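You operate a simulated robot arm through the tools that you are given. There is no shell and no other tool.

You run a simulated robot arm. Do the job below in one go: nothing can be reset, and whatever is moved stays where it is left.

## Task
Stop the ring fan, tighten both guard screws and start it again.
Fine: switch off first; both screws tight before the switch goes back on; leave the frame fan running.

The check looks at the end state, three seconds after you hand in, the way a careful person would. Anything else that was tipped, shoved, dropped, spilled or broken makes it a failure.

## Robot
A 6-joint arm with a two-finger gripper, fixed in place. Base frame: the origin is at the foot of the arm, x ahead of it, y to its left, z up. Units: m, degrees, N and s.
With the tool pointing down near the work surface it reaches from about 0.3 to 0.74 m from the base axis. Its first joint turns from -166.0 to 166.0 degrees. Payload 1.57 kg.
The TCP is the grasp point between the finger pads, 0.021 m short of the fingertips. In the tool frame z runs along the fingers and y along their closing line. Largest opening 0.07 m; the body of the gripper starts 0.05 m behind the TCP.
Orientation is told as [roll, pitch, yaw] about the base's x, y, z axes, in that order, counted from this pose: with the fingers straight down and closing along the base's y, the tool's x points along the base's -x, its y along +y and its z along -z.

## Interface
- The arm moves only by the tool nudge_tool. Its argument "deltas" is a list of rows, each a list of 7 numbers: the finger opening in m, from 0 to 0.07, then the shift along the base's x, y, z in m, then the turn, a rotation vector about the base's x, y, z in degrees. In form: [[fingers, dx, dy, dz, ax, ay, az], ...]. A call has 1 to 20 rows; each row is the pose to reach, as a shift and turn from the pose commanded when the call began. Rows are played at 5 a second. More than 0.05 m and 8.6 degrees between two rows, or a gripper value outside its range, and nothing of the call is played. A pose out of reach is approached as far as the arm can. The call stops where the force on the tool passes 90 N (or 10 N more than at its start, if that is more) or the arm is blocked; 0.2 s more then pass. The fingers move at their own pace and stop on an object; they squeeze with about 29 N. The grip force told is the motor's: it shows also when the fingers shut on nothing. Time passes only in rows, and 0.2 s behind the last, so rows that repeat a pose let the fingers close. It gives the time, the measured TCP pose, the force on the tool (base axes), the opening and the grip force at its end, in the units of the frame above (readings bear some noise), with the torque about the TCP (base axes, N m) and any sound that the robot's microphone picked up, and new pictures: "pictures" is both (left out), scene, wrist or none.
- Cameras (640 x 400 px; columns grow to the right, rows downward): "scene" is fixed at [0.2268, -0.6459, 1.7106]; the picture's right is [0.99, -0.13, 0.00], its down [-0.08, -0.56, -0.83] and it looks along [0.11, 0.82, -0.56] (base axes); focal length 345 px, centre (320, 200). "wrist" rides on the gripper at [0.079, 0.004, -0.081] in the tool frame; the picture's right is [-0.05, 1.00, 0.00], its down [-0.67, -0.04, -0.75] and it looks along [-0.74, -0.04, 0.67] (tool axes); focal length 256 px, centre (320, 200). There is no depth. A picture from a camera that has moved, and an enlarged one, comes with that camera's place and axes in the base frame and with its lens. The place of the scene camera against the robot may be out by one fixed shift of up to 0.018 m in any direction.
- enlarge(camera, box): a new picture of the part [left, top, right, bottom] of that camera's present view, enlarged. No time passes.
- job_done(): hands the job in; it is judged then, once.

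Nothing tells you positions but the pictures and the camera data. Unless the task says otherwise, let go and move clear before handing in.

The tools are called after "Call:" as a command line: name --pt "numbers of a row" for each row, then --argument value for the rest, lists and objects as JSON in quotes. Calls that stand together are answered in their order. nudge_tool: Moves the arm, as the interface text tells. Its arguments: {"type":"object","properties":{"deltas":{"type":"array"},"pictures":{"type":"string","enum":["both","scene","wrist","none"]}},"required":["deltas"]} The other tools are called the same way: enlarge (camera, box) takes an enlarged picture of a part of a camera's view; job_done () hands the job in.

At the start:

```text
time_s: 0.0
tool_pos: [0.2445, 0.2219, 1.3299]
tool_rot: [0.1, 0.2, 0.0]
ft_force: [0.8, -0.1, -0.6]
wrist_torque: [-0.02, 0.01, -0.04]
grip_width: 0.0699
grip_force: 0.1
```

scene: 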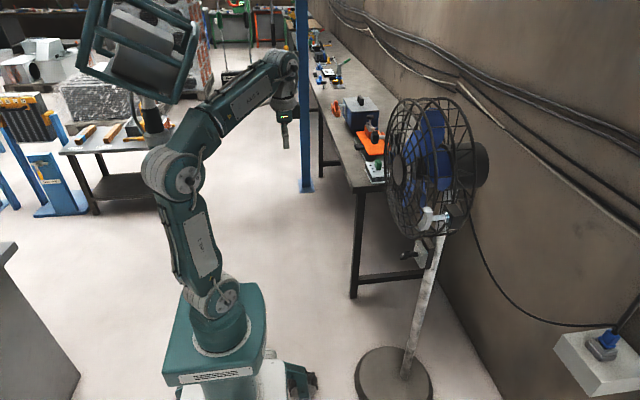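
wrist: 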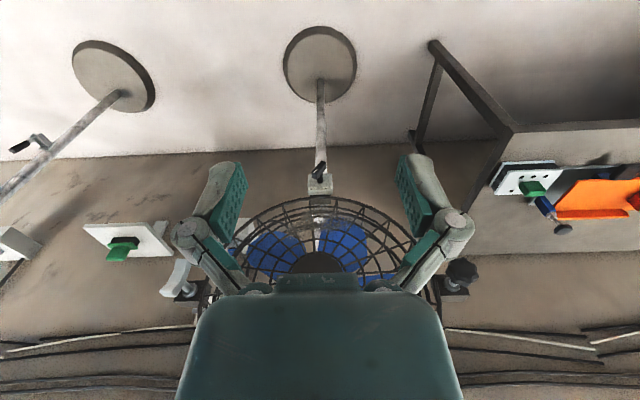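

I see a pedestal fan ahead of the arm and what seem to be switches on wall plates; I need a closer look before moving anything. I'll enlarge both cameras' views.

Call:
enlarge --camera "scene" --box '[340, 80, 520, 280]'

Call:
enlarge --camera "scene" --box '[520, 280, 640, 400]'

Call:
enlarge --camera "wrist" --box '[0, 130, 320, 330]'

Call:
enlarge --camera "wrist" --box '[320, 130, 640, 330]'

Call:
enlarge --camera "scene" --box '[60, 0, 220, 120]'

```text
2.00 times, centred on (430, 180) of scene
camera zoom: at [0.2268, -0.6459, 1.7106], right [0.99, -0.13, 0.0], down [-0.08, -0.56, -0.83], along [0.11, 0.82, -0.56], focal length 690 px, centre (100, 240)
```

zoom: 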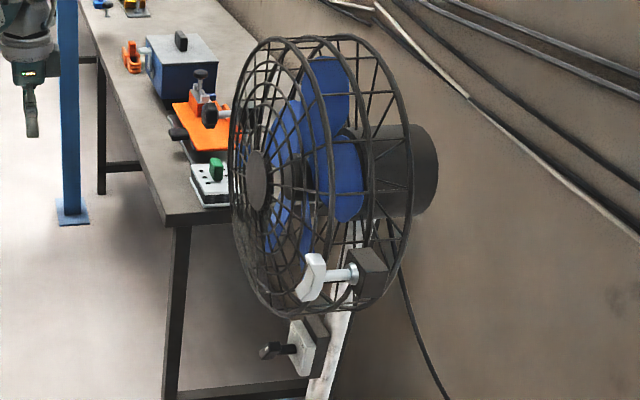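

```text
3.33 times, centred on (580, 340) of scene
camera zoom: at [0.2268, -0.6459, 1.7106], right [0.99, -0.13, 0.0], down [-0.08, -0.56, -0.83], along [0.11, 0.82, -0.56], focal length 1150 px, centre (-547, -267)
```

zoom: 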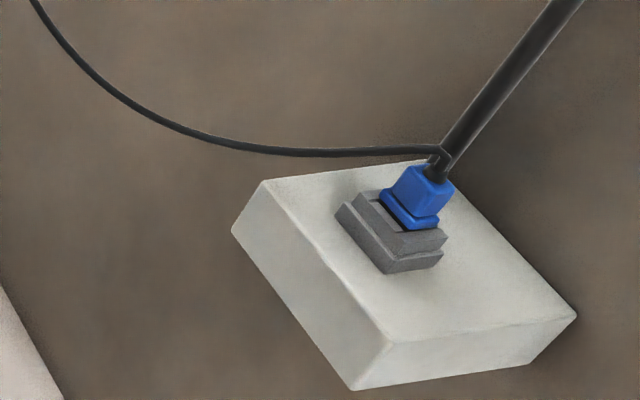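

```text
2.00 times, centred on (160, 230) of wrist
camera zoom: at [0.165, 0.2261, 1.4095], right [0.05, 1.0, 0.0], down [0.67, -0.04, 0.74], along [0.74, -0.04, -0.67], focal length 512 px, centre (640, 140)
```

zoom: 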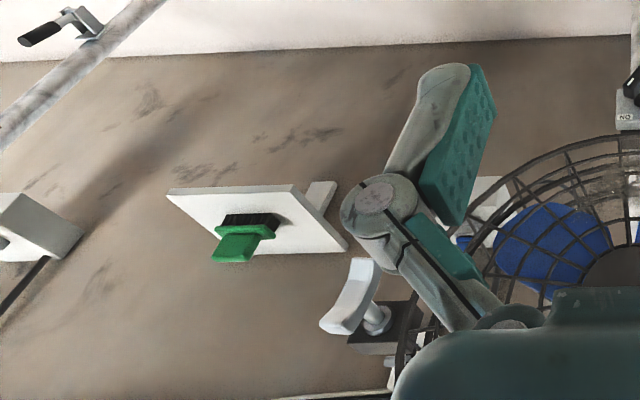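

```text
2.00 times, centred on (480, 230) of wrist
camera zoom: at [0.165, 0.2261, 1.4095], right [0.05, 1.0, 0.0], down [0.67, -0.04, 0.74], along [0.74, -0.04, -0.67], focal length 512 px, centre (0, 140)
```

zoom: 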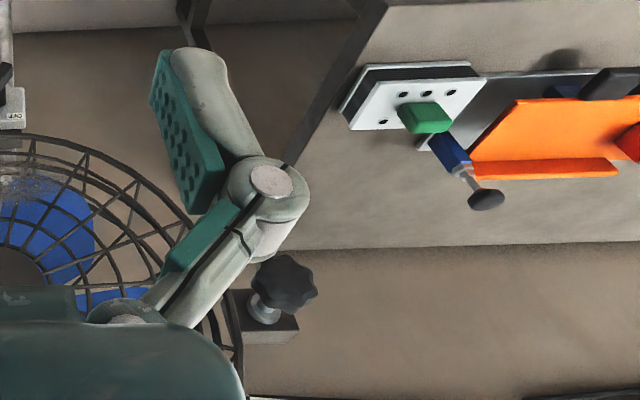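

```text
3.33 times, centred on (140, 60) of scene
camera zoom: at [0.2268, -0.6459, 1.7106], right [0.99, -0.13, 0.0], down [-0.08, -0.56, -0.83], along [0.11, 0.82, -0.56], focal length 1150 px, centre (920, 667)
```

zoom: 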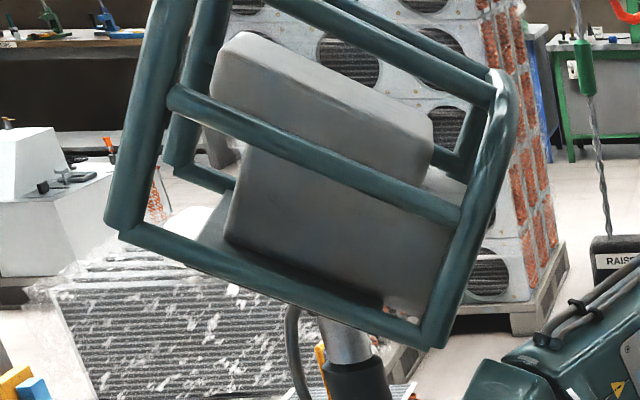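

The fan right ahead has a round guard with a wing screw on the -y side, a star knob on the +y side, and a lever box on its post. I'll zoom in on the lever box and the second post on the left to tell the two fans and their switches apart.

Call:
enlarge --camera "wrist" --box '[270, 130, 370, 210]'

Call:
enlarge --camera "wrist" --box '[0, 100, 100, 270]'

Call:
enlarge --camera "wrist" --box '[140, 230, 240, 320]'

Call:
enlarge --camera "wrist" --box '[420, 230, 520, 310]'

Call:
enlarge --camera "scene" --box '[390, 190, 490, 280]'

```text
5.00 times, centred on (320, 170) of wrist
camera zoom: at [0.165, 0.2261, 1.4095], right [0.05, 1.0, 0.0], down [0.67, -0.04, 0.74], along [0.74, -0.04, -0.67], focal length 1280 px, centre (320, 350)
```

zoom: 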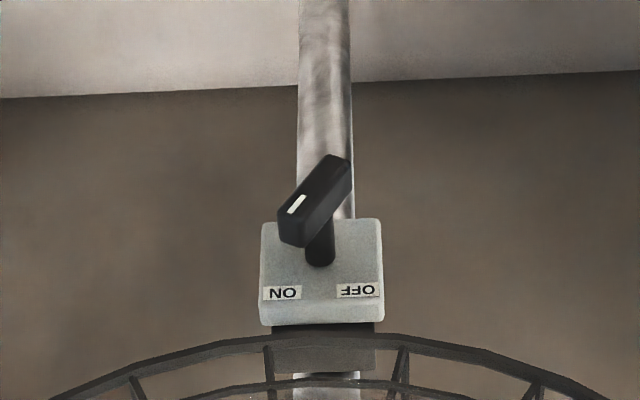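

```text
2.35 times, centred on (50, 185) of wrist
camera zoom: at [0.165, 0.2261, 1.4095], right [0.05, 1.0, 0.0], down [0.67, -0.04, 0.74], along [0.74, -0.04, -0.67], focal length 602 px, centre (955, 235)
```

zoom: 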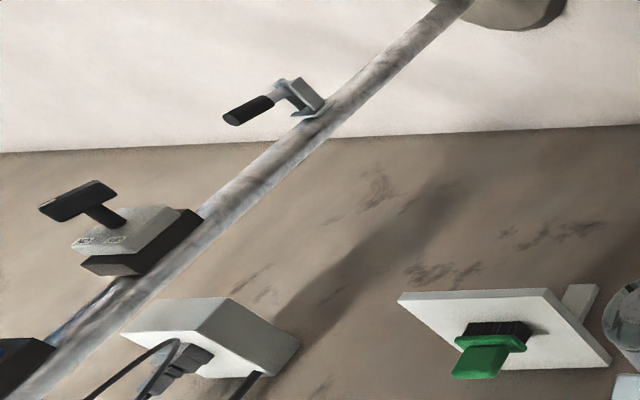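

```text
4.44 times, centred on (190, 275) of wrist
camera zoom: at [0.165, 0.2261, 1.4095], right [0.05, 1.0, 0.0], down [0.67, -0.04, 0.74], along [0.74, -0.04, -0.67], focal length 1138 px, centre (898, -133)
```

zoom: 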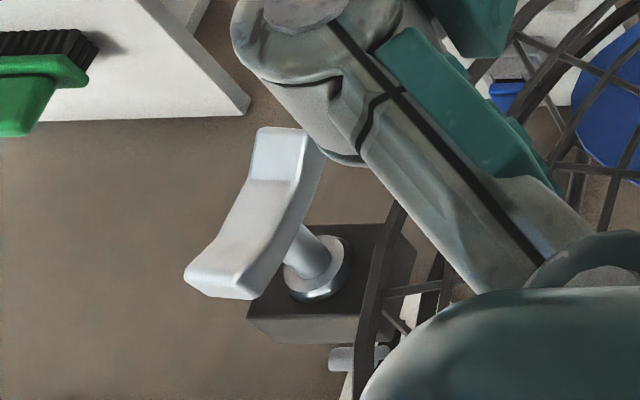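

```text
5.00 times, centred on (470, 270) of wrist
camera zoom: at [0.165, 0.2261, 1.4095], right [0.05, 1.0, 0.0], down [0.67, -0.04, 0.74], along [0.74, -0.04, -0.67], focal length 1280 px, centre (-430, -150)
```

zoom: 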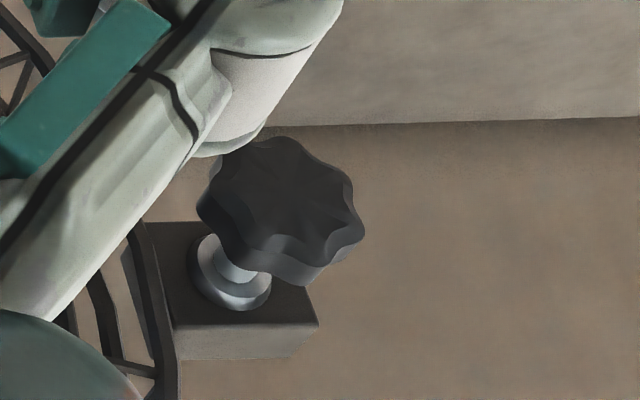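

```text
4.44 times, centred on (440, 235) of scene
camera zoom: at [0.2268, -0.6459, 1.7106], right [0.99, -0.13, 0.0], down [-0.08, -0.56, -0.83], along [0.11, 0.82, -0.56], focal length 1534 px, centre (-213, 44)
```

zoom: 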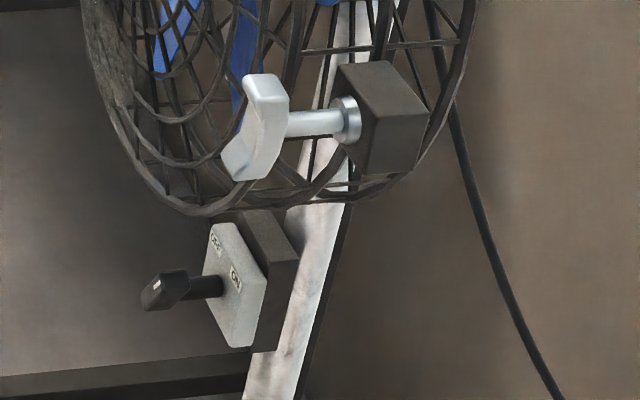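

The fan ahead is the round-guard ring fan. Its wing screw is near (0.56, -0.04, 1.22), the star knob near (0.56, 0.44, 1.22), and a rotary switch on its post near (0.64, 0.20, 0.87) is pointing to ON. I'll start tilting the tool to point forward (+x), staying well clear of the fan.

Call:
nudge_tool --pt "0.07 0.01 0 -0.02 0 -7.5 0" --pt "0.07 0.02 0 -0.04 0 -15 0" --pt "0.07 0.03 0 -0.06 0 -22.5 0" --pt "0.07 0.04 0 -0.08 0 -30 0" --pt "0.07 0.05 0 -0.1 0 -37.5 0" --pt "0.07 0.06 0 -0.12 0 -45 0" --pt "0.07 0.06 0 -0.12 0 -45 0"

```text
time_s: 1.6
tool_pos: [0.3032, 0.2226, 1.2095]
tool_rot: [0.1, -45.0, 0.1]
ft_force: [0.2, 0.5, -0.6]
wrist_torque: [-0.01, 0.02, -0.02]
grip_width: 0.0702
grip_force: 0.0
camera wrist: at [0.1902, 0.2258, 1.2094], right [0.04, 1.0, 0.04], down [-0.06, -0.04, 1.0], along [1.0, -0.04, 0.05], focal length 256 px, centre (320, 200)
```

scene: 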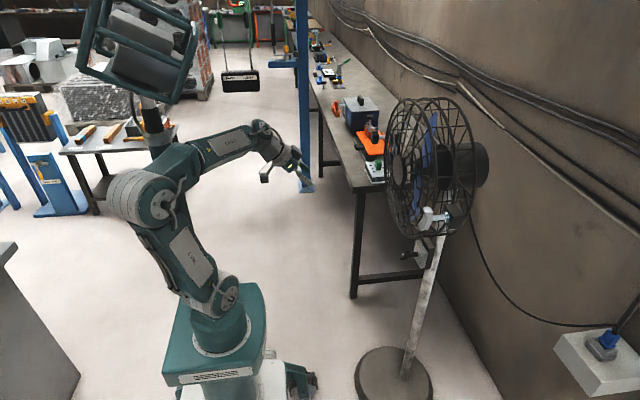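
wrist: 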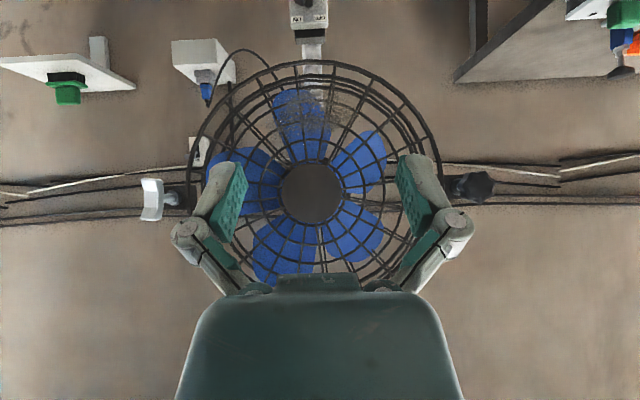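

The ring fan is now seen face-on (picture upside down), running, with the wing screw on the left and the star knob on the right. Next I'll lower the arm, keeping this tilt, to look straight at the switch box.

Call:
nudge_tool --pt "0.07 0 -0.005 -0.045 0 0 0" --pt "0.07 0 -0.01 -0.09 0 0 0" --pt "0.07 0 -0.015 -0.135 0 0 0" --pt "0.07 0 -0.02 -0.18 0 0 0" --pt "0.07 0 -0.025 -0.225 0 0 0" --pt "0.07 0 -0.025 -0.27 0 0 0" --pt "0.07 0 -0.025 -0.27 0 0 0"

```text
time_s: 3.2
tool_pos: [0.3185, 0.2149, 0.9455]
tool_rot: [0.0, -44.9, 0.1]
ft_force: [0.9, -0.5, -0.5]
wrist_torque: [-0.04, -0.05, -0.02]
grip_width: 0.07
grip_force: 0.0
out of reach, approached as far as the arm can: row 5, 6, 7
camera wrist: at [0.2058, 0.2189, 0.9471], right [0.04, 1.0, 0.04], down [-0.05, -0.04, 1.0], along [1.0, -0.04, 0.05], focal length 256 px, centre (320, 200)
```

scene: 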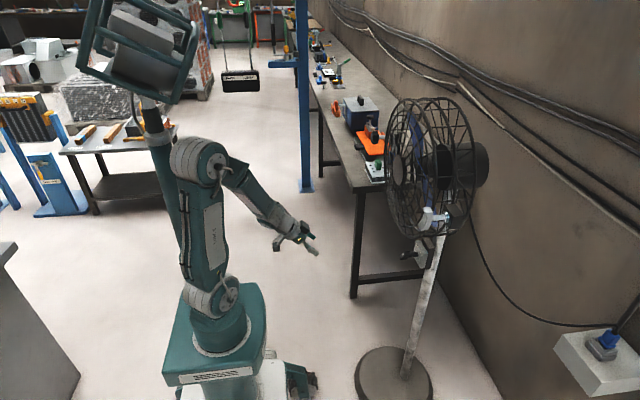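
wrist: 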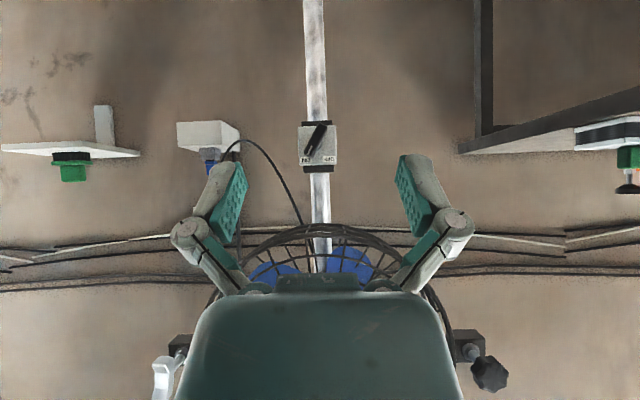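

The switch box is dead ahead, near (0.64, 0.20, 0.87). I'll zoom in to read the knob's angle before shaping the grip.

Call:
enlarge --camera "wrist" --box '[280, 110, 360, 180]'

Call:
enlarge --camera "scene" --box '[380, 190, 480, 280]'

```text
5.71 times, centred on (320, 145) of wrist
camera zoom: at [0.2058, 0.2189, 0.9471], right [0.04, 1.0, 0.04], down [-0.05, -0.04, 1.0], along [1.0, -0.04, 0.05], focal length 1463 px, centre (320, 514)
```

zoom: 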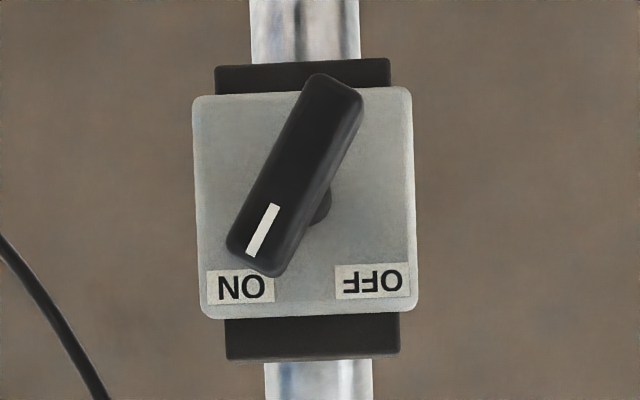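

```text
4.44 times, centred on (430, 235) of scene
camera zoom: at [0.2268, -0.6459, 1.7106], right [0.99, -0.13, 0.0], down [-0.08, -0.56, -0.83], along [0.11, 0.82, -0.56], focal length 1534 px, centre (-169, 44)
```

zoom: 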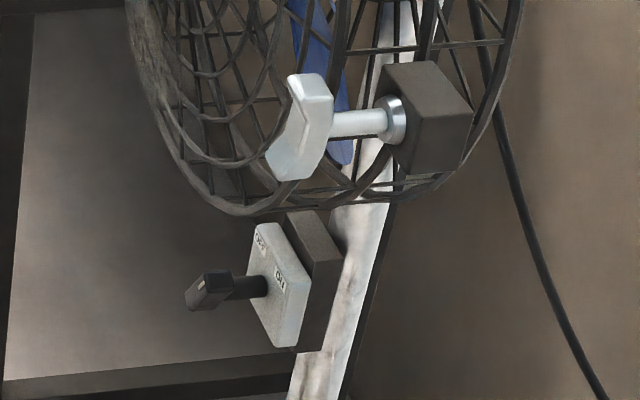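

The knob's bar is about 57 mm long with its marked end tilted about 27° toward ON (-y), so OFF is a roughly 60° counter-clockwise turn as seen from the robot. I'll level the tool to point along +x and stop short of the switch.

Call:
nudge_tool --pt "0.07 0.025 -0.003 0 0 -7.5 0" --pt "0.07 0.05 -0.006 -0.005 0 -15 0" --pt "0.07 0.075 -0.009 -0.01 0 -22.5 0" --pt "0.07 0.1 -0.012 -0.02 0 -30 0" --pt "0.07 0.13 -0.014 -0.03 0 -37.5 0" --pt "0.07 0.16 -0.016 -0.04 0 -45 0" --pt "0.07 0.16 -0.016 -0.04 0 -45 0"

```text
time_s: 4.8
tool_pos: [0.4927, 0.2152, 0.9265]
tool_rot: [-74.2, -88.9, 74.0]
ft_force: [-0.8, 0.9, -0.2]
wrist_torque: [0.02, 0.01, 0.03]
grip_width: 0.0698
grip_force: 0.0
out of reach, approached as far as the arm can: row 5, 6, 7
camera wrist: at [0.412, 0.2185, 0.847], right [0.0, 1.0, 0.04], down [-0.74, -0.02, 0.67], along [0.67, -0.03, 0.74], focal length 256 px, centre (320, 200)
```

scene: 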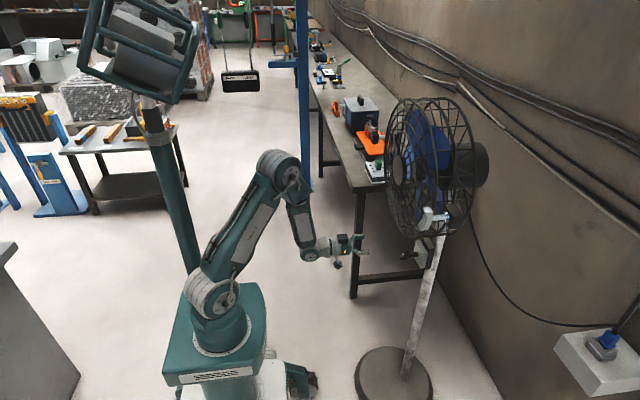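
wrist: 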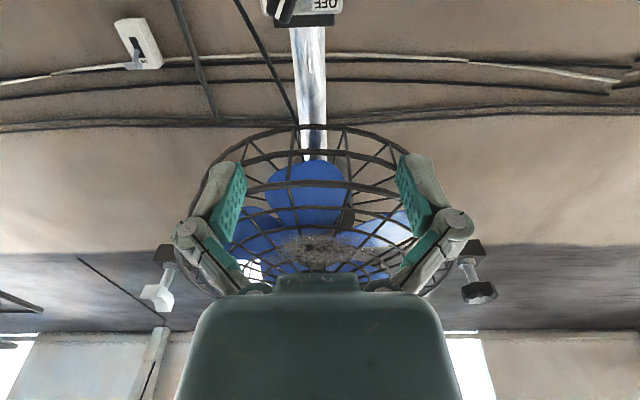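

The tool is level at (0.49, 0.215, 0.93), with the lower corner near the arm's reach limit. Moving forward should free it; I'll line up with the knob axis and roll 27° to match the bar, tips staying short of it.

Call:
nudge_tool --pt "0.07 0.02 -0.004 0 7 0 0" --pt "0.07 0.04 -0.008 -0.015 14 0 0" --pt "0.07 0.055 -0.012 -0.035 21 0 0" --pt "0.07 0.06 -0.0165 -0.058 27 0 0" --pt "0.07 0.06 -0.0165 -0.058 27 0 0"

```text
time_s: 6.0
tool_pos: [0.6222, 0.3216, 0.9827]
tool_rot: [81.8, -67.5, -86.3]
ft_force: [-0.2, -0.1, 0.4]
wrist_torque: [-0.01, 0.02, 0.0]
grip_width: 0.07
grip_force: 0.0
out of reach, approached as far as the arm can: row 1, 2, 3, 4, 5
camera wrist: at [0.5404, 0.3607, 0.9156], right [0.08, 0.9, 0.43], down [-0.73, -0.24, 0.64], along [0.68, -0.36, 0.64], focal length 256 px, centre (320, 200)
```

scene: 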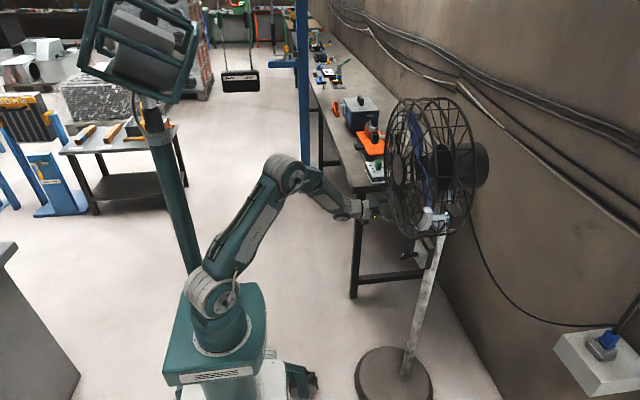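
wrist: 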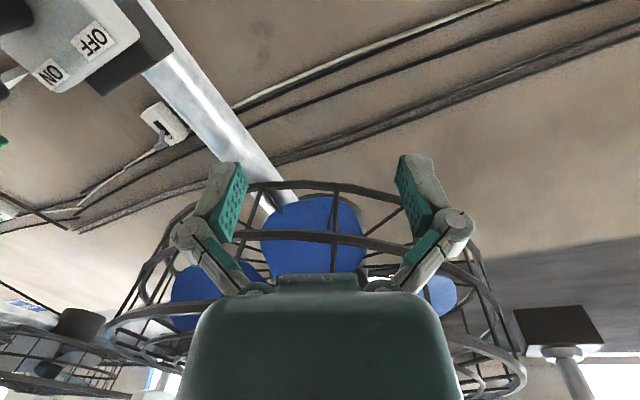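

The last move wandered: the arm couldn't reach that pose and settled at (0.62, 0.32, 0.98), just under the guard, without touching anything. Before moving again I'll look closely at the clearance and the arm's wrist build.

Call:
enlarge --camera "scene" --box '[330, 150, 460, 240]'

Call:
enlarge --camera "scene" --box '[170, 140, 410, 330]'

```text
4.44 times, centred on (395, 195) of scene
camera zoom: at [0.2268, -0.6459, 1.7106], right [0.99, -0.13, 0.0], down [-0.08, -0.56, -0.83], along [0.11, 0.82, -0.56], focal length 1534 px, centre (-13, 222)
```

zoom: 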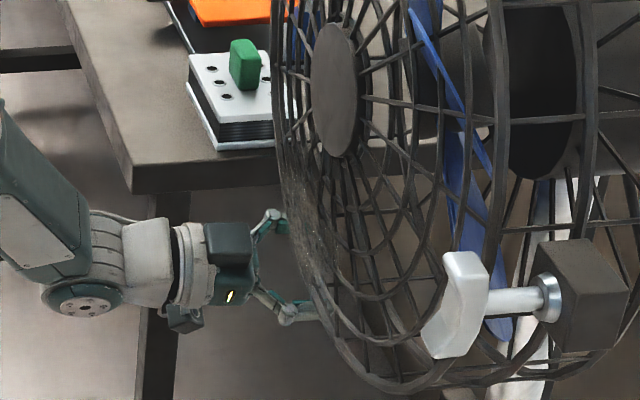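

```text
2.11 times, centred on (290, 235) of scene
camera zoom: at [0.2268, -0.6459, 1.7106], right [0.99, -0.13, 0.0], down [-0.08, -0.56, -0.83], along [0.11, 0.82, -0.56], focal length 726 px, centre (383, 126)
```

zoom: 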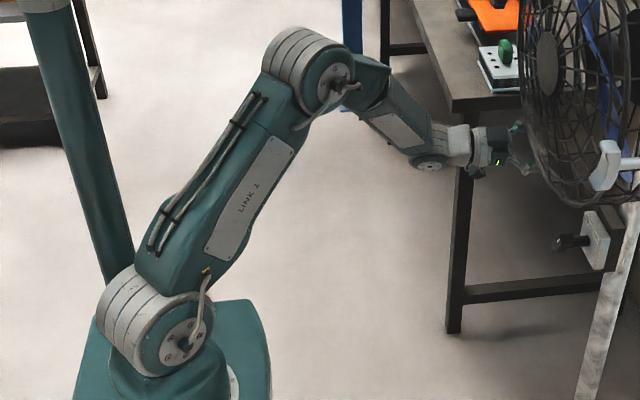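

The fingers sit just in front of and below the guard, untouched. I'll back straight out along -x in small steps and see how the command reference behaves.

Call:
nudge_tool --pt "0.07 -0.02 0 0 0 0 0" --pt "0.07 -0.04 0 0 0 0 0" --pictures "none"

```text
time_s: 6.6
tool_pos: [0.5849, 0.3263, 0.9895]
tool_rot: [81.0, -68.0, -85.8]
ft_force: [-0.4, 0.1, -0.5]
wrist_torque: [-0.02, 0.02, 0.0]
grip_width: 0.0702
grip_force: 0.0
out of reach, approached as far as the arm can: row 2
```

The tool needs a different wrist configuration: this tilt path has run a wrist joint to its limit. I'll back out away from the fan and undo the roll, then unwind to tool-down, and later re-approach with the tilt made in the arm's own plane.

Call:
nudge_tool --pt "0.07 -0.04 -0.01 0.01 -7 0 0" --pt "0.07 -0.08 -0.02 0.02 -14 0 0" --pt "0.07 -0.12 -0.03 0.03 -21 0 0" --pictures "scene"

```text
time_s: 7.4
tool_pos: [0.4674, 0.2955, 1.0194]
tool_rot: [35.2, -88.3, -40.0]
ft_force: [0.2, 0.3, 0.1]
wrist_torque: [-0.03, 0.01, 0.04]
grip_width: 0.07
grip_force: 0.1
```

scene: 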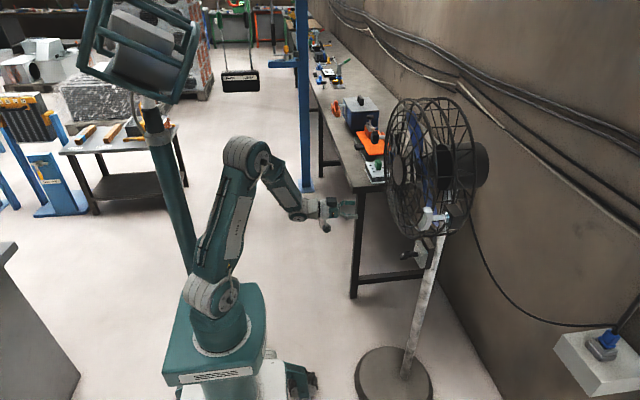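

Clear of the fan now at (0.47, 0.30, 1.02), tool level. Next I'll tilt the tool back to pointing down while rising and moving away, to unwind the wrist.

Call:
nudge_tool --pt "0.07 -0.01 -0.005 0.02 0 7.5 0" --pt "0.07 -0.02 -0.01 0.04 0 15 0" --pt "0.07 -0.03 -0.015 0.06 0 22.5 0" --pt "0.07 -0.04 -0.02 0.08 0 30 0" --pt "0.07 -0.05 -0.03 0.1 0 37.5 0" --pt "0.07 -0.06 -0.04 0.12 0 45 0" --pt "0.07 -0.07 -0.05 0.14 0 52.5 0" --pt "0.07 -0.08 -0.06 0.16 0 60 0" --pt "0.07 -0.09 -0.07 0.17 0 67.5 0" --pt "0.07 -0.1 -0.075 0.18 0 75 0" --pt "0.07 -0.1 -0.075 0.18 0 82.5 0" --pt "0.07 -0.1 -0.075 0.18 0 90 0" --pictures "scene"

```text
time_s: 10.0
tool_pos: [0.3675, 0.2207, 1.1989]
tool_rot: [-4.8, 1.6, -1.4]
ft_force: [-0.1, -0.2, -0.6]
wrist_torque: [0.01, -0.03, 0.02]
grip_width: 0.0701
grip_force: 0.0
```

scene: 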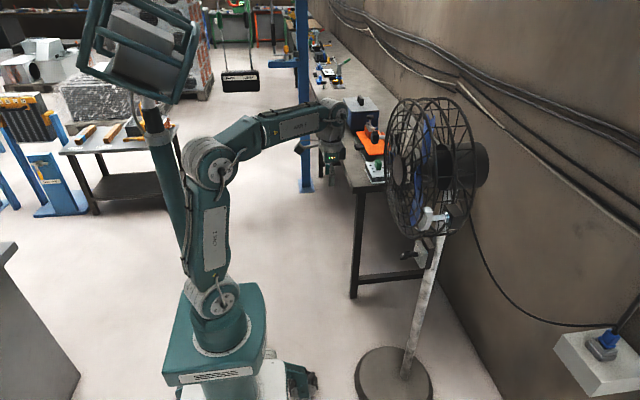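

Tool is pointing down again at (0.37, 0.22, 1.20). I'll swing over to y = 0, where the arm's plane lines up with +x, and trim the small tilt left over.

Call:
nudge_tool --pt "0.07 -0.008 -0.044 0.005 2 -0.8 0.7" --pt "0.07 -0.016 -0.088 0.01 4.8 -1.6 1.4" --pt "0.07 -0.024 -0.132 0.015 4.8 -1.6 1.4" --pt "0.07 -0.03 -0.176 0.02 4.8 -1.6 1.4" --pt "0.07 -0.036 -0.2207 0.02 4.8 -1.6 1.4" --pt "0.07 -0.036 -0.2207 0.02 4.8 -1.6 1.4"

```text
time_s: 11.4
tool_pos: [0.329, -0.0002, 1.2194]
tool_rot: [0.0, 0.0, 0.1]
ft_force: [-0.3, -0.7, 0.2]
wrist_torque: [-0.03, 0.0, 0.06]
grip_width: 0.0699
grip_force: 0.0
camera wrist: at [0.2503, 0.0024, 1.2999], right [0.05, 1.0, 0.0], down [0.66, -0.03, 0.75], along [0.75, -0.04, -0.67], focal length 256 px, centre (320, 200)
```

scene: 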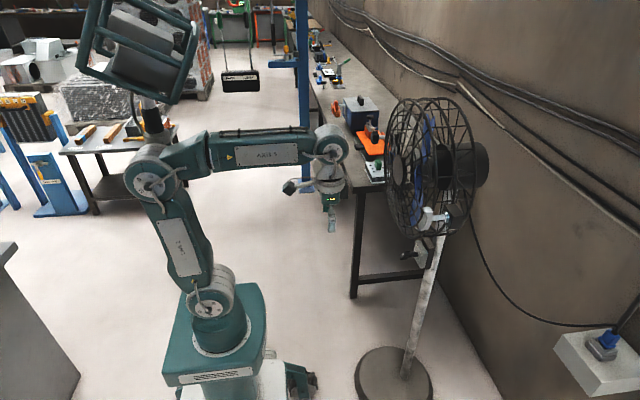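
wrist: 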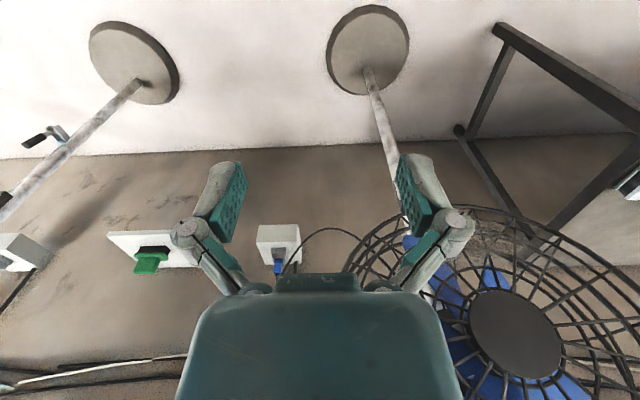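

Now at (0.33, 0, 1.22), tool down, with the arm's plane along x. I'll tilt the tool up to horizontal in this plane, passing below the wing screw's height.

Call:
nudge_tool --pt "0.07 0.014 0 -0.014 0 -7.5 0" --pt "0.07 0.028 0 -0.028 0 -15 0" --pt "0.07 0.042 0 -0.042 0 -22.5 0" --pt "0.07 0.056 0 -0.056 0 -30 0" --pt "0.07 0.07 0 -0.07 0 -37.5 0" --pt "0.07 0.084 0 -0.084 0 -45 0" --pt "0.07 0.098 0 -0.1 0 -52.5 0" --pt "0.07 0.112 0 -0.115 0 -60 0" --pt "0.07 0.126 0 -0.13 0 -67.5 0" --pt "0.07 0.14 0 -0.145 0 -75 0" --pt "0.07 0.155 0 -0.16 0 -82.5 0" --pt "0.07 0.17 0 -0.17 0 -90 0"

```text
time_s: 14.0
tool_pos: [0.501, 0.0003, 1.048]
tool_rot: [-134.6, -89.7, 134.6]
ft_force: [0.3, -0.6, -1.1]
wrist_torque: [0.03, 0.04, 0.0]
grip_width: 0.0701
grip_force: 0.1
camera wrist: at [0.4212, 0.0033, 0.9688], right [0.0, 1.0, 0.05], down [-0.75, -0.03, 0.66], along [0.66, -0.04, 0.75], focal length 256 px, centre (320, 200)
```

scene: 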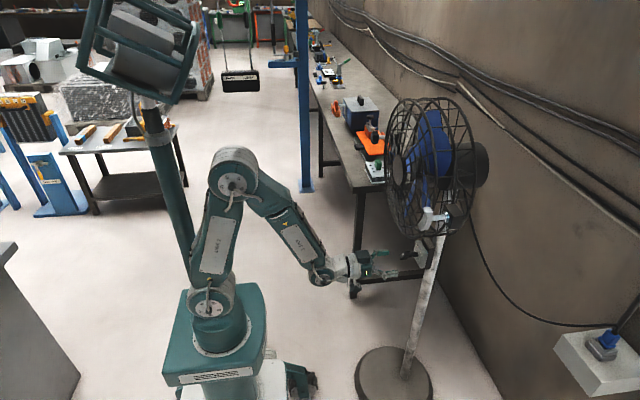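
wrist: 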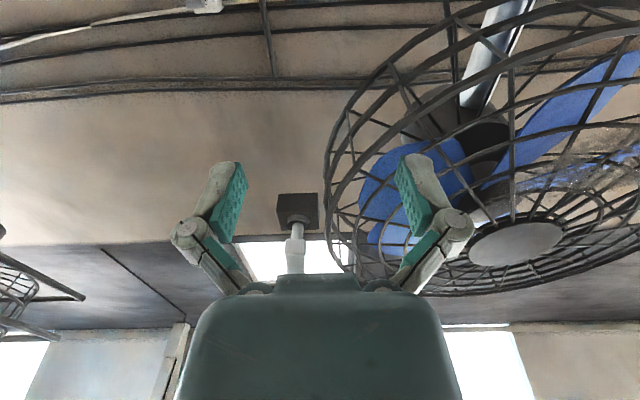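

That worked cleanly: the tool is level at (0.50, 0, 1.05). Now down to switch height and then across to the post's line at y ≈ 0.2, staying about 0.1 m in front of the knob.

Call:
nudge_tool --pt "0.07 0.0 0 -0.045 0 0 0" --pt "0.07 0.005 0 -0.09 0 0 0" --pt "0.07 0.01 0 -0.135 0 0 0" --pt "0.07 0.015 0 -0.18 0 0 0" --pt "0.07 0.02 0.04 -0.18 0 0 0" --pt "0.07 0.02 0.08 -0.18 0 0 0" --pt "0.07 0.02 0.12 -0.18 0 0 0" --pt "0.07 0.02 0.16 -0.18 0 0 0" --pt "0.07 0.02 0.1985 -0.18 0 0 0" --pt "0.07 0.02 0.1985 -0.18 0 0 0"

```text
time_s: 16.2
tool_pos: [0.5208, 0.1965, 0.8693]
tool_rot: [-119.6, -89.8, 119.7]
ft_force: [-1.0, -0.9, 0.5]
wrist_torque: [-0.02, 0.01, -0.01]
grip_width: 0.0699
grip_force: 0.0
camera wrist: at [0.4401, 0.2005, 0.7902], right [0.0, 1.0, 0.05], down [-0.75, -0.03, 0.67], along [0.67, -0.04, 0.75], focal length 256 px, centre (320, 200)
```

scene: 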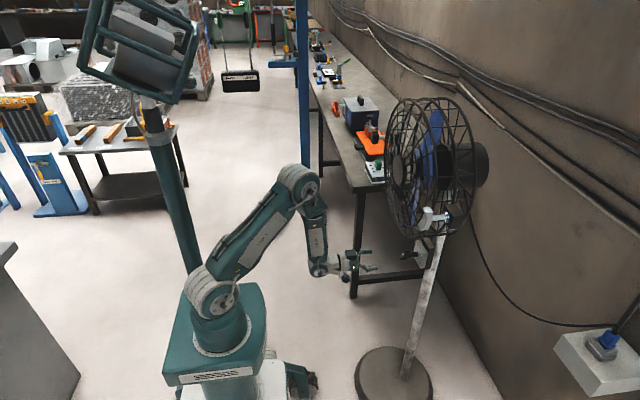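
wrist: 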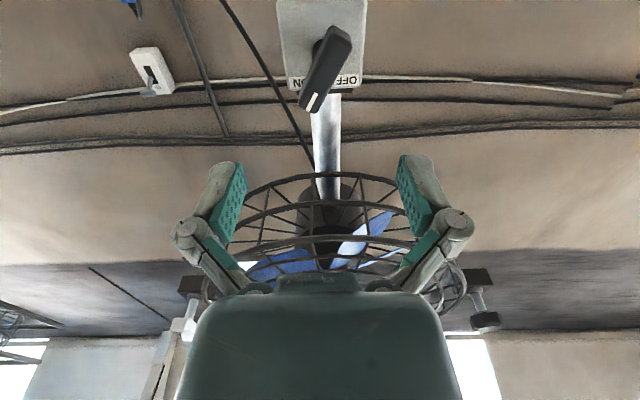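

The switch is straight ahead with the bar centre near (0.64, 0.199, 0.868). I'll roll the gripper 27° to straddle the bar and edge forward a little, then check.

Call:
nudge_tool --pt "0.07 0.005 0 0 7 0 0" --pt "0.07 0.01 0.001 0 14 0 0" --pt "0.07 0.015 0.002 0 21 0 0" --pt "0.07 0.02 0.002 -0.001 27 0 0" --pt "0.07 0.02 0.002 -0.001 27 0 0"

```text
time_s: 17.4
tool_pos: [0.541, 0.1996, 0.8683]
tool_rot: [90.3, -63.1, -90.3]
ft_force: [0.1, 0.5, -0.4]
wrist_torque: [0.0, 0.01, 0.01]
grip_width: 0.0699
grip_force: 0.0
camera wrist: at [0.4607, 0.2389, 0.7989], right [0.0, 0.87, 0.5], down [-0.75, -0.33, 0.58], along [0.67, -0.37, 0.65], focal length 256 px, centre (320, 200)
```

scene: 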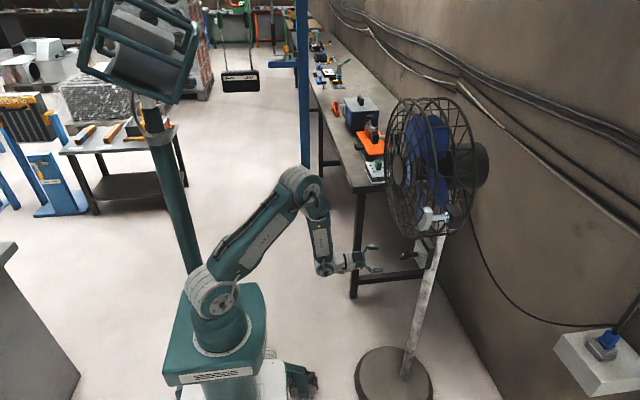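
wrist: 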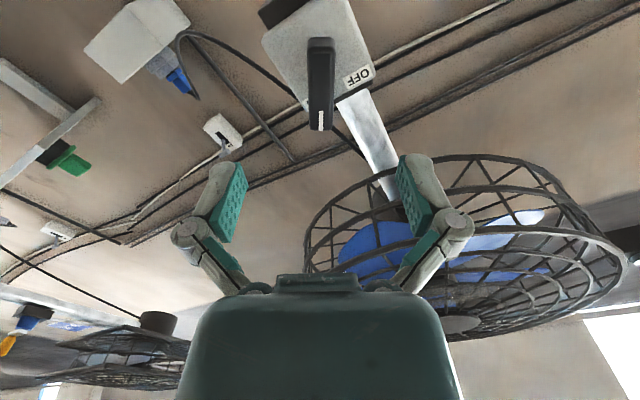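

The bar now appears upright and centred between the fingers. I'll advance about 0.10 m to bring the pads around the bar, with open fingers, and check before closing.

Call:
nudge_tool --pt "0.07 0.025 -0.0005 0 0 0 0" --pt "0.07 0.05 -0.001 0 0 0 0" --pt "0.07 0.075 -0.001 0 0 0 0" --pt "0.07 0.098 -0.001 0 0 0 0" --pt "0.07 0.098 -0.001 0 0 0 0"

```text
time_s: 18.6
tool_pos: [0.6381, 0.1991, 0.8678]
tool_rot: [90.3, -63.3, -90.3]
ft_force: [-0.2, 0.0, 0.1]
wrist_torque: [-0.02, 0.01, -0.02]
grip_width: 0.0702
grip_force: 0.1
camera wrist: at [0.5584, 0.2377, 0.7994], right [0.0, 0.87, 0.5], down [-0.75, -0.33, 0.58], along [0.67, -0.37, 0.65], focal length 256 px, centre (320, 200)
```

scene: 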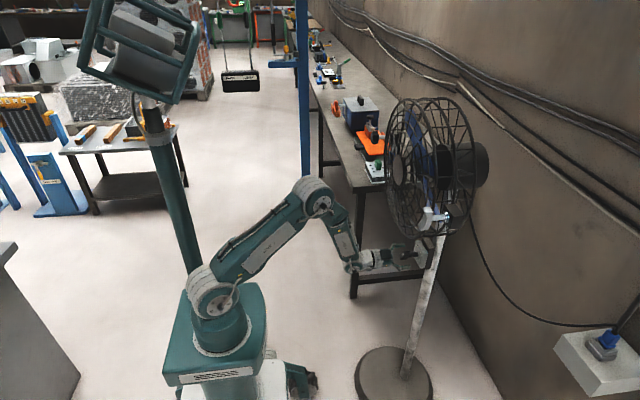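
wrist: 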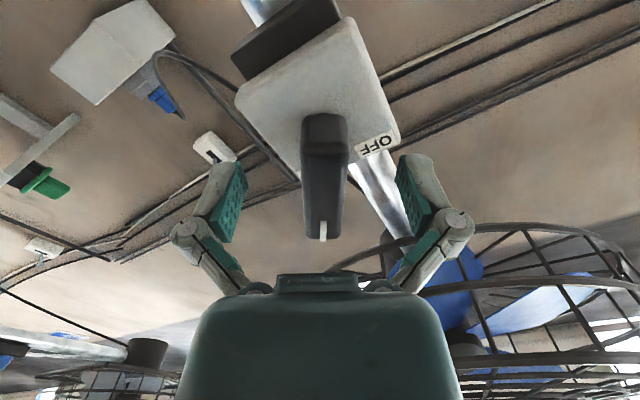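

The bar sits centred between the pads. I'll close on it now.

Call:
nudge_tool --pt "0.03 0 0 0 0 0 0" --pt "0.01 0 0 0 0 0 0" --pt "0.0 0 0 0 0 0 0" --pt "0.0 0 0 0 0 0 0" --pictures "wrist"

```text
time_s: 19.6
tool_pos: [0.6377, 0.2, 0.8693]
tool_rot: [90.5, -63.2, -90.3]
ft_force: [-10.0, 7.8, 5.4]
wrist_torque: [0.03, 0.52, 0.39]
grip_width: 0.018
grip_force: 32.7
camera wrist: at [0.5576, 0.239, 0.7997], right [0.0, 0.87, 0.5], down [-0.75, -0.33, 0.58], along [0.67, -0.37, 0.65], focal length 256 px, centre (320, 200)
```

wrist: 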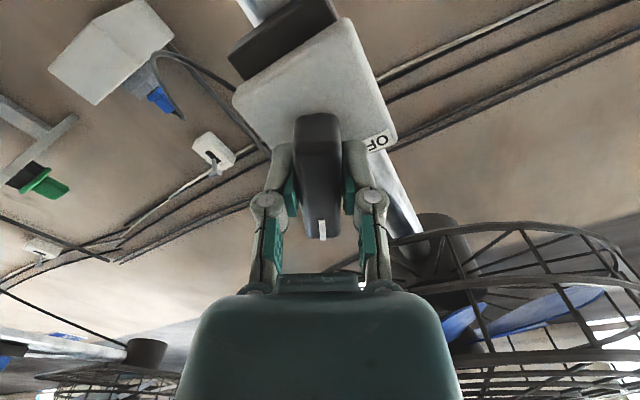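

Gripped: 18 mm opening at full squeeze, with the bar held. I'll turn it counter-clockwise (negative about x) toward OFF in small steps.

Call:
nudge_tool --pt "0.0 0 0.0008 0.0008 -7.5 0 0" --pt "0.0 0 0.0008 0.0008 -15 0 0" --pt "0.0 0 0.0008 0.0008 -22.5 0 0" --pt "0.0 0 0.0008 0.0008 -30 0 0" --pt "0.0 0 0.0008 0.0008 -37.5 0 0" --pt "0.0 0 0.0008 0.0008 -45 0 0"

```text
time_s: 21.0
tool_pos: [0.6384, 0.2001, 0.8694]
tool_rot: [-90.2, -71.7, 90.4]
ft_force: [-19.7, 5.7, 2.2]
wrist_torque: [0.04, 0.08, 0.04]
grip_width: 0.0179
grip_force: 32.0
camera wrist: at [0.5576, 0.1781, 0.7922], right [0.0, 0.96, -0.26], down [-0.75, 0.17, 0.64], along [0.67, 0.2, 0.72], focal length 256 px, centre (320, 200)
```

scene: 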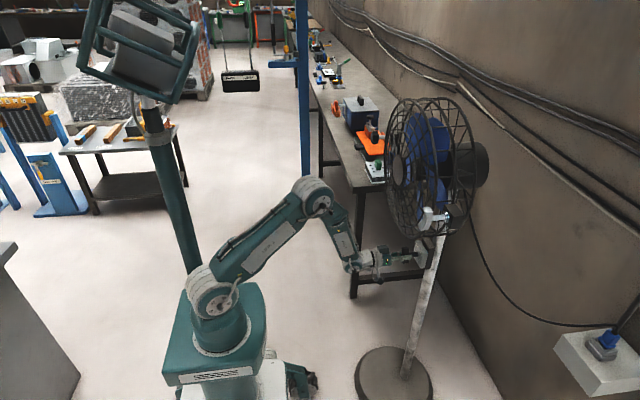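
wrist: 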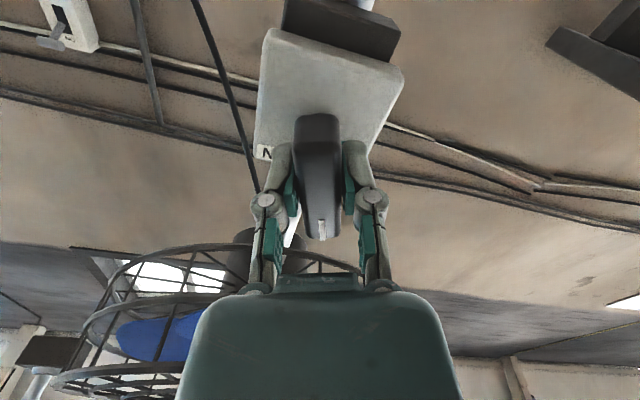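

The knob turned with the grip and is about 18° past centre toward OFF. I'll continue another 15° and watch the torque and sound.

Call:
nudge_tool --pt "0.0 -0.0005 0 0 -5 0 0" --pt "0.0 -0.001 0 0 -9 0 0" --pt "0.0 -0.001 0 0 -12 0 0"

```text
time_s: 21.8
tool_pos: [0.6395, 0.1991, 0.8695]
tool_rot: [-90.0, -59.7, 90.1]
ft_force: [-4.5, 3.3, -1.0]
wrist_torque: [0.24, -0.41, 0.35]
grip_width: 0.0178
grip_force: 31.9
camera wrist: at [0.5576, 0.1626, 0.7982], right [0.0, 0.89, -0.46], down [-0.75, 0.3, 0.59], along [0.67, 0.34, 0.66], focal length 256 px, centre (320, 200)
```

scene: 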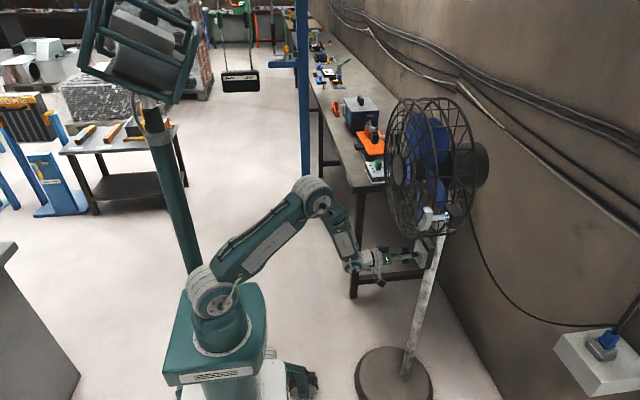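
wrist: 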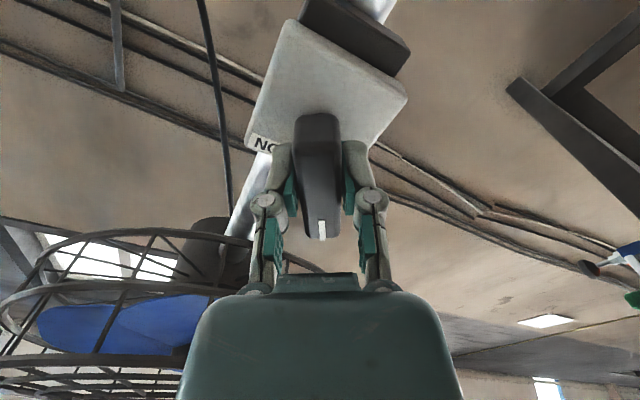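

The bar now points about 30° to the OFF side with the turning torque starting to rise. I'll press a few degrees more to be sure it's at its stop, and look at whether the blades still turn.

Call:
nudge_tool --pt "0.0 0 0 0 -2 0 0" --pt "0.0 0 0 0 -4 0 0" --pt "0.0 0 0 0 -4 0 0"

Call:
enlarge --camera "scene" --box '[370, 80, 500, 270]'

```text
time_s: 22.6
tool_pos: [0.6383, 0.2001, 0.8684]
tool_rot: [-90.1, -55.8, 90.2]
ft_force: [3.9, 2.4, 0.3]
wrist_torque: [0.68, 0.2, -0.09]
grip_width: 0.019
grip_force: 31.9
camera wrist: at [0.5576, 0.1579, 0.801], right [0.0, 0.86, -0.52], down [-0.75, 0.34, 0.57], along [0.67, 0.39, 0.64], focal length 256 px, centre (320, 200)
```

scene: 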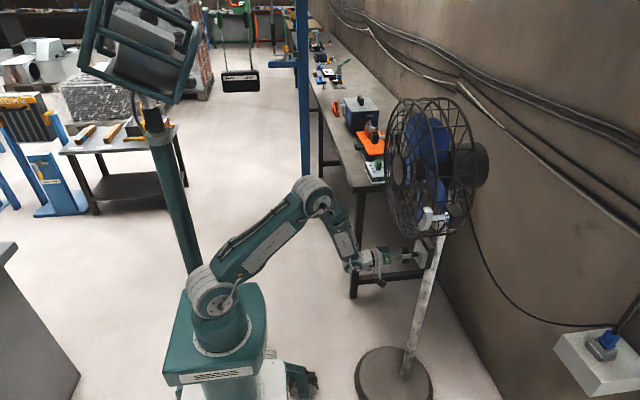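
wrist: 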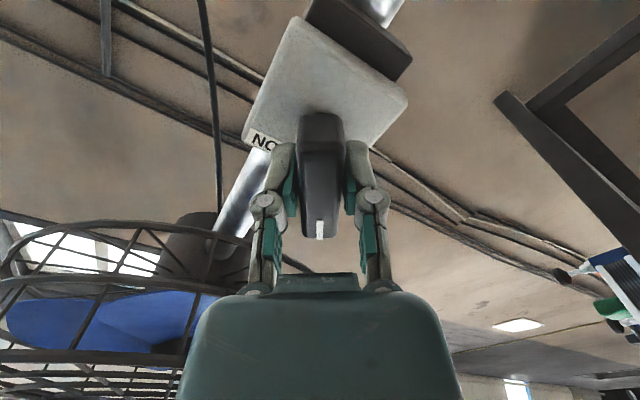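

```text
2.11 times, centred on (435, 175) of scene
camera zoom: at [0.2268, -0.6459, 1.7106], right [0.99, -0.13, 0.0], down [-0.08, -0.56, -0.83], along [0.11, 0.82, -0.56], focal length 726 px, centre (78, 253)
```

zoom: 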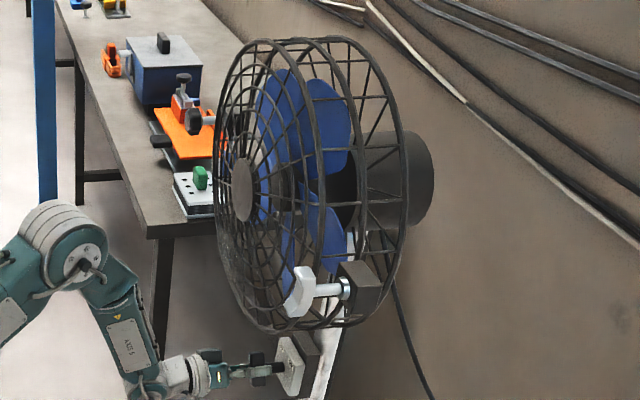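

The torque rose to 0.68 N·m against the OFF stop and the blades look the same in successive frames, so the fan has stopped. I'll relax the twist, open the fingers and back straight out.

Call:
nudge_tool --pt "0.0 0 0 0 4 0 0" --pt "0.03 0 0 0 4 0 0" --pt "0.07 0 0 0 4 0 0" --pt "0.07 0 0 0 4 0 0" --pt "0.07 -0.03 0 0 4 0 0" --pt "0.07 -0.06 0 0 4 0 0" --pt "0.07 -0.09 0 0 4 0 0" --pt "0.07 -0.11 0 0 4 0 0"

Call:
enlarge --camera "scene" --box '[370, 80, 500, 270]'

Call:
enlarge --camera "wrist" --box '[260, 0, 400, 150]'

```text
time_s: 24.4
tool_pos: [0.5273, 0.1996, 0.8684]
tool_rot: [-90.1, -59.6, 90.3]
ft_force: [0.1, 0.3, -0.9]
wrist_torque: [0.01, 0.02, 0.01]
grip_width: 0.0699
grip_force: 0.1
camera wrist: at [0.4471, 0.1626, 0.7977], right [0.0, 0.89, -0.46], down [-0.75, 0.3, 0.59], along [0.67, 0.34, 0.66], focal length 256 px, centre (320, 200)
```

scene: 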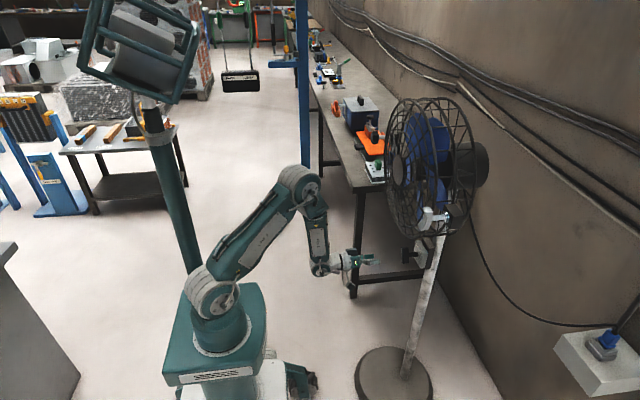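
wrist: 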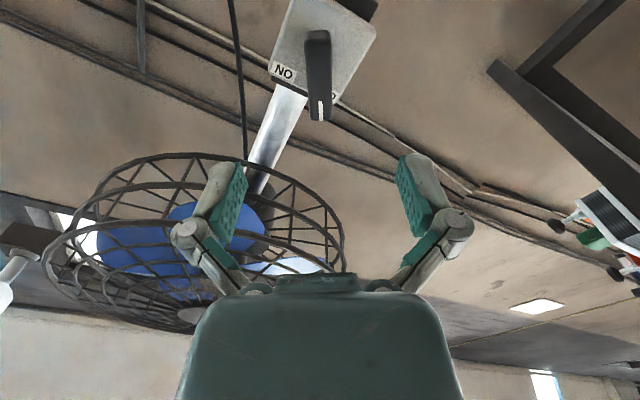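

```text
2.11 times, centred on (435, 175) of scene
camera zoom: at [0.2268, -0.6459, 1.7106], right [0.99, -0.13, 0.0], down [-0.08, -0.56, -0.83], along [0.11, 0.82, -0.56], focal length 726 px, centre (78, 253)
```

zoom: 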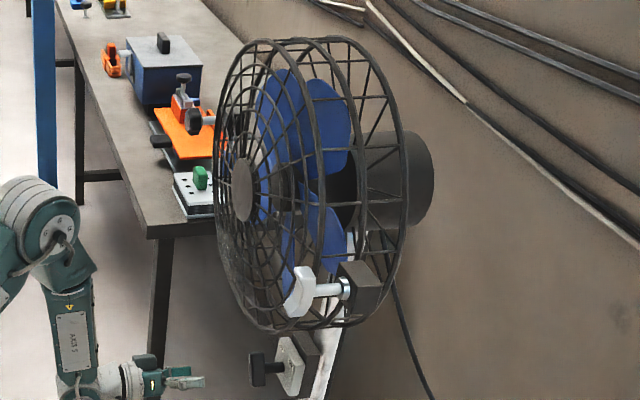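

```text
2.67 times, centred on (330, 75) of wrist
camera zoom: at [0.4471, 0.1626, 0.7977], right [0.0, 0.89, -0.46], down [-0.75, 0.3, 0.59], along [0.67, 0.34, 0.66], focal length 683 px, centre (293, 533)
```

zoom: 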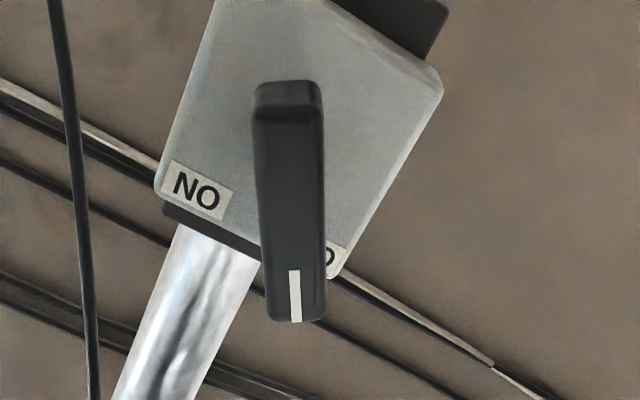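

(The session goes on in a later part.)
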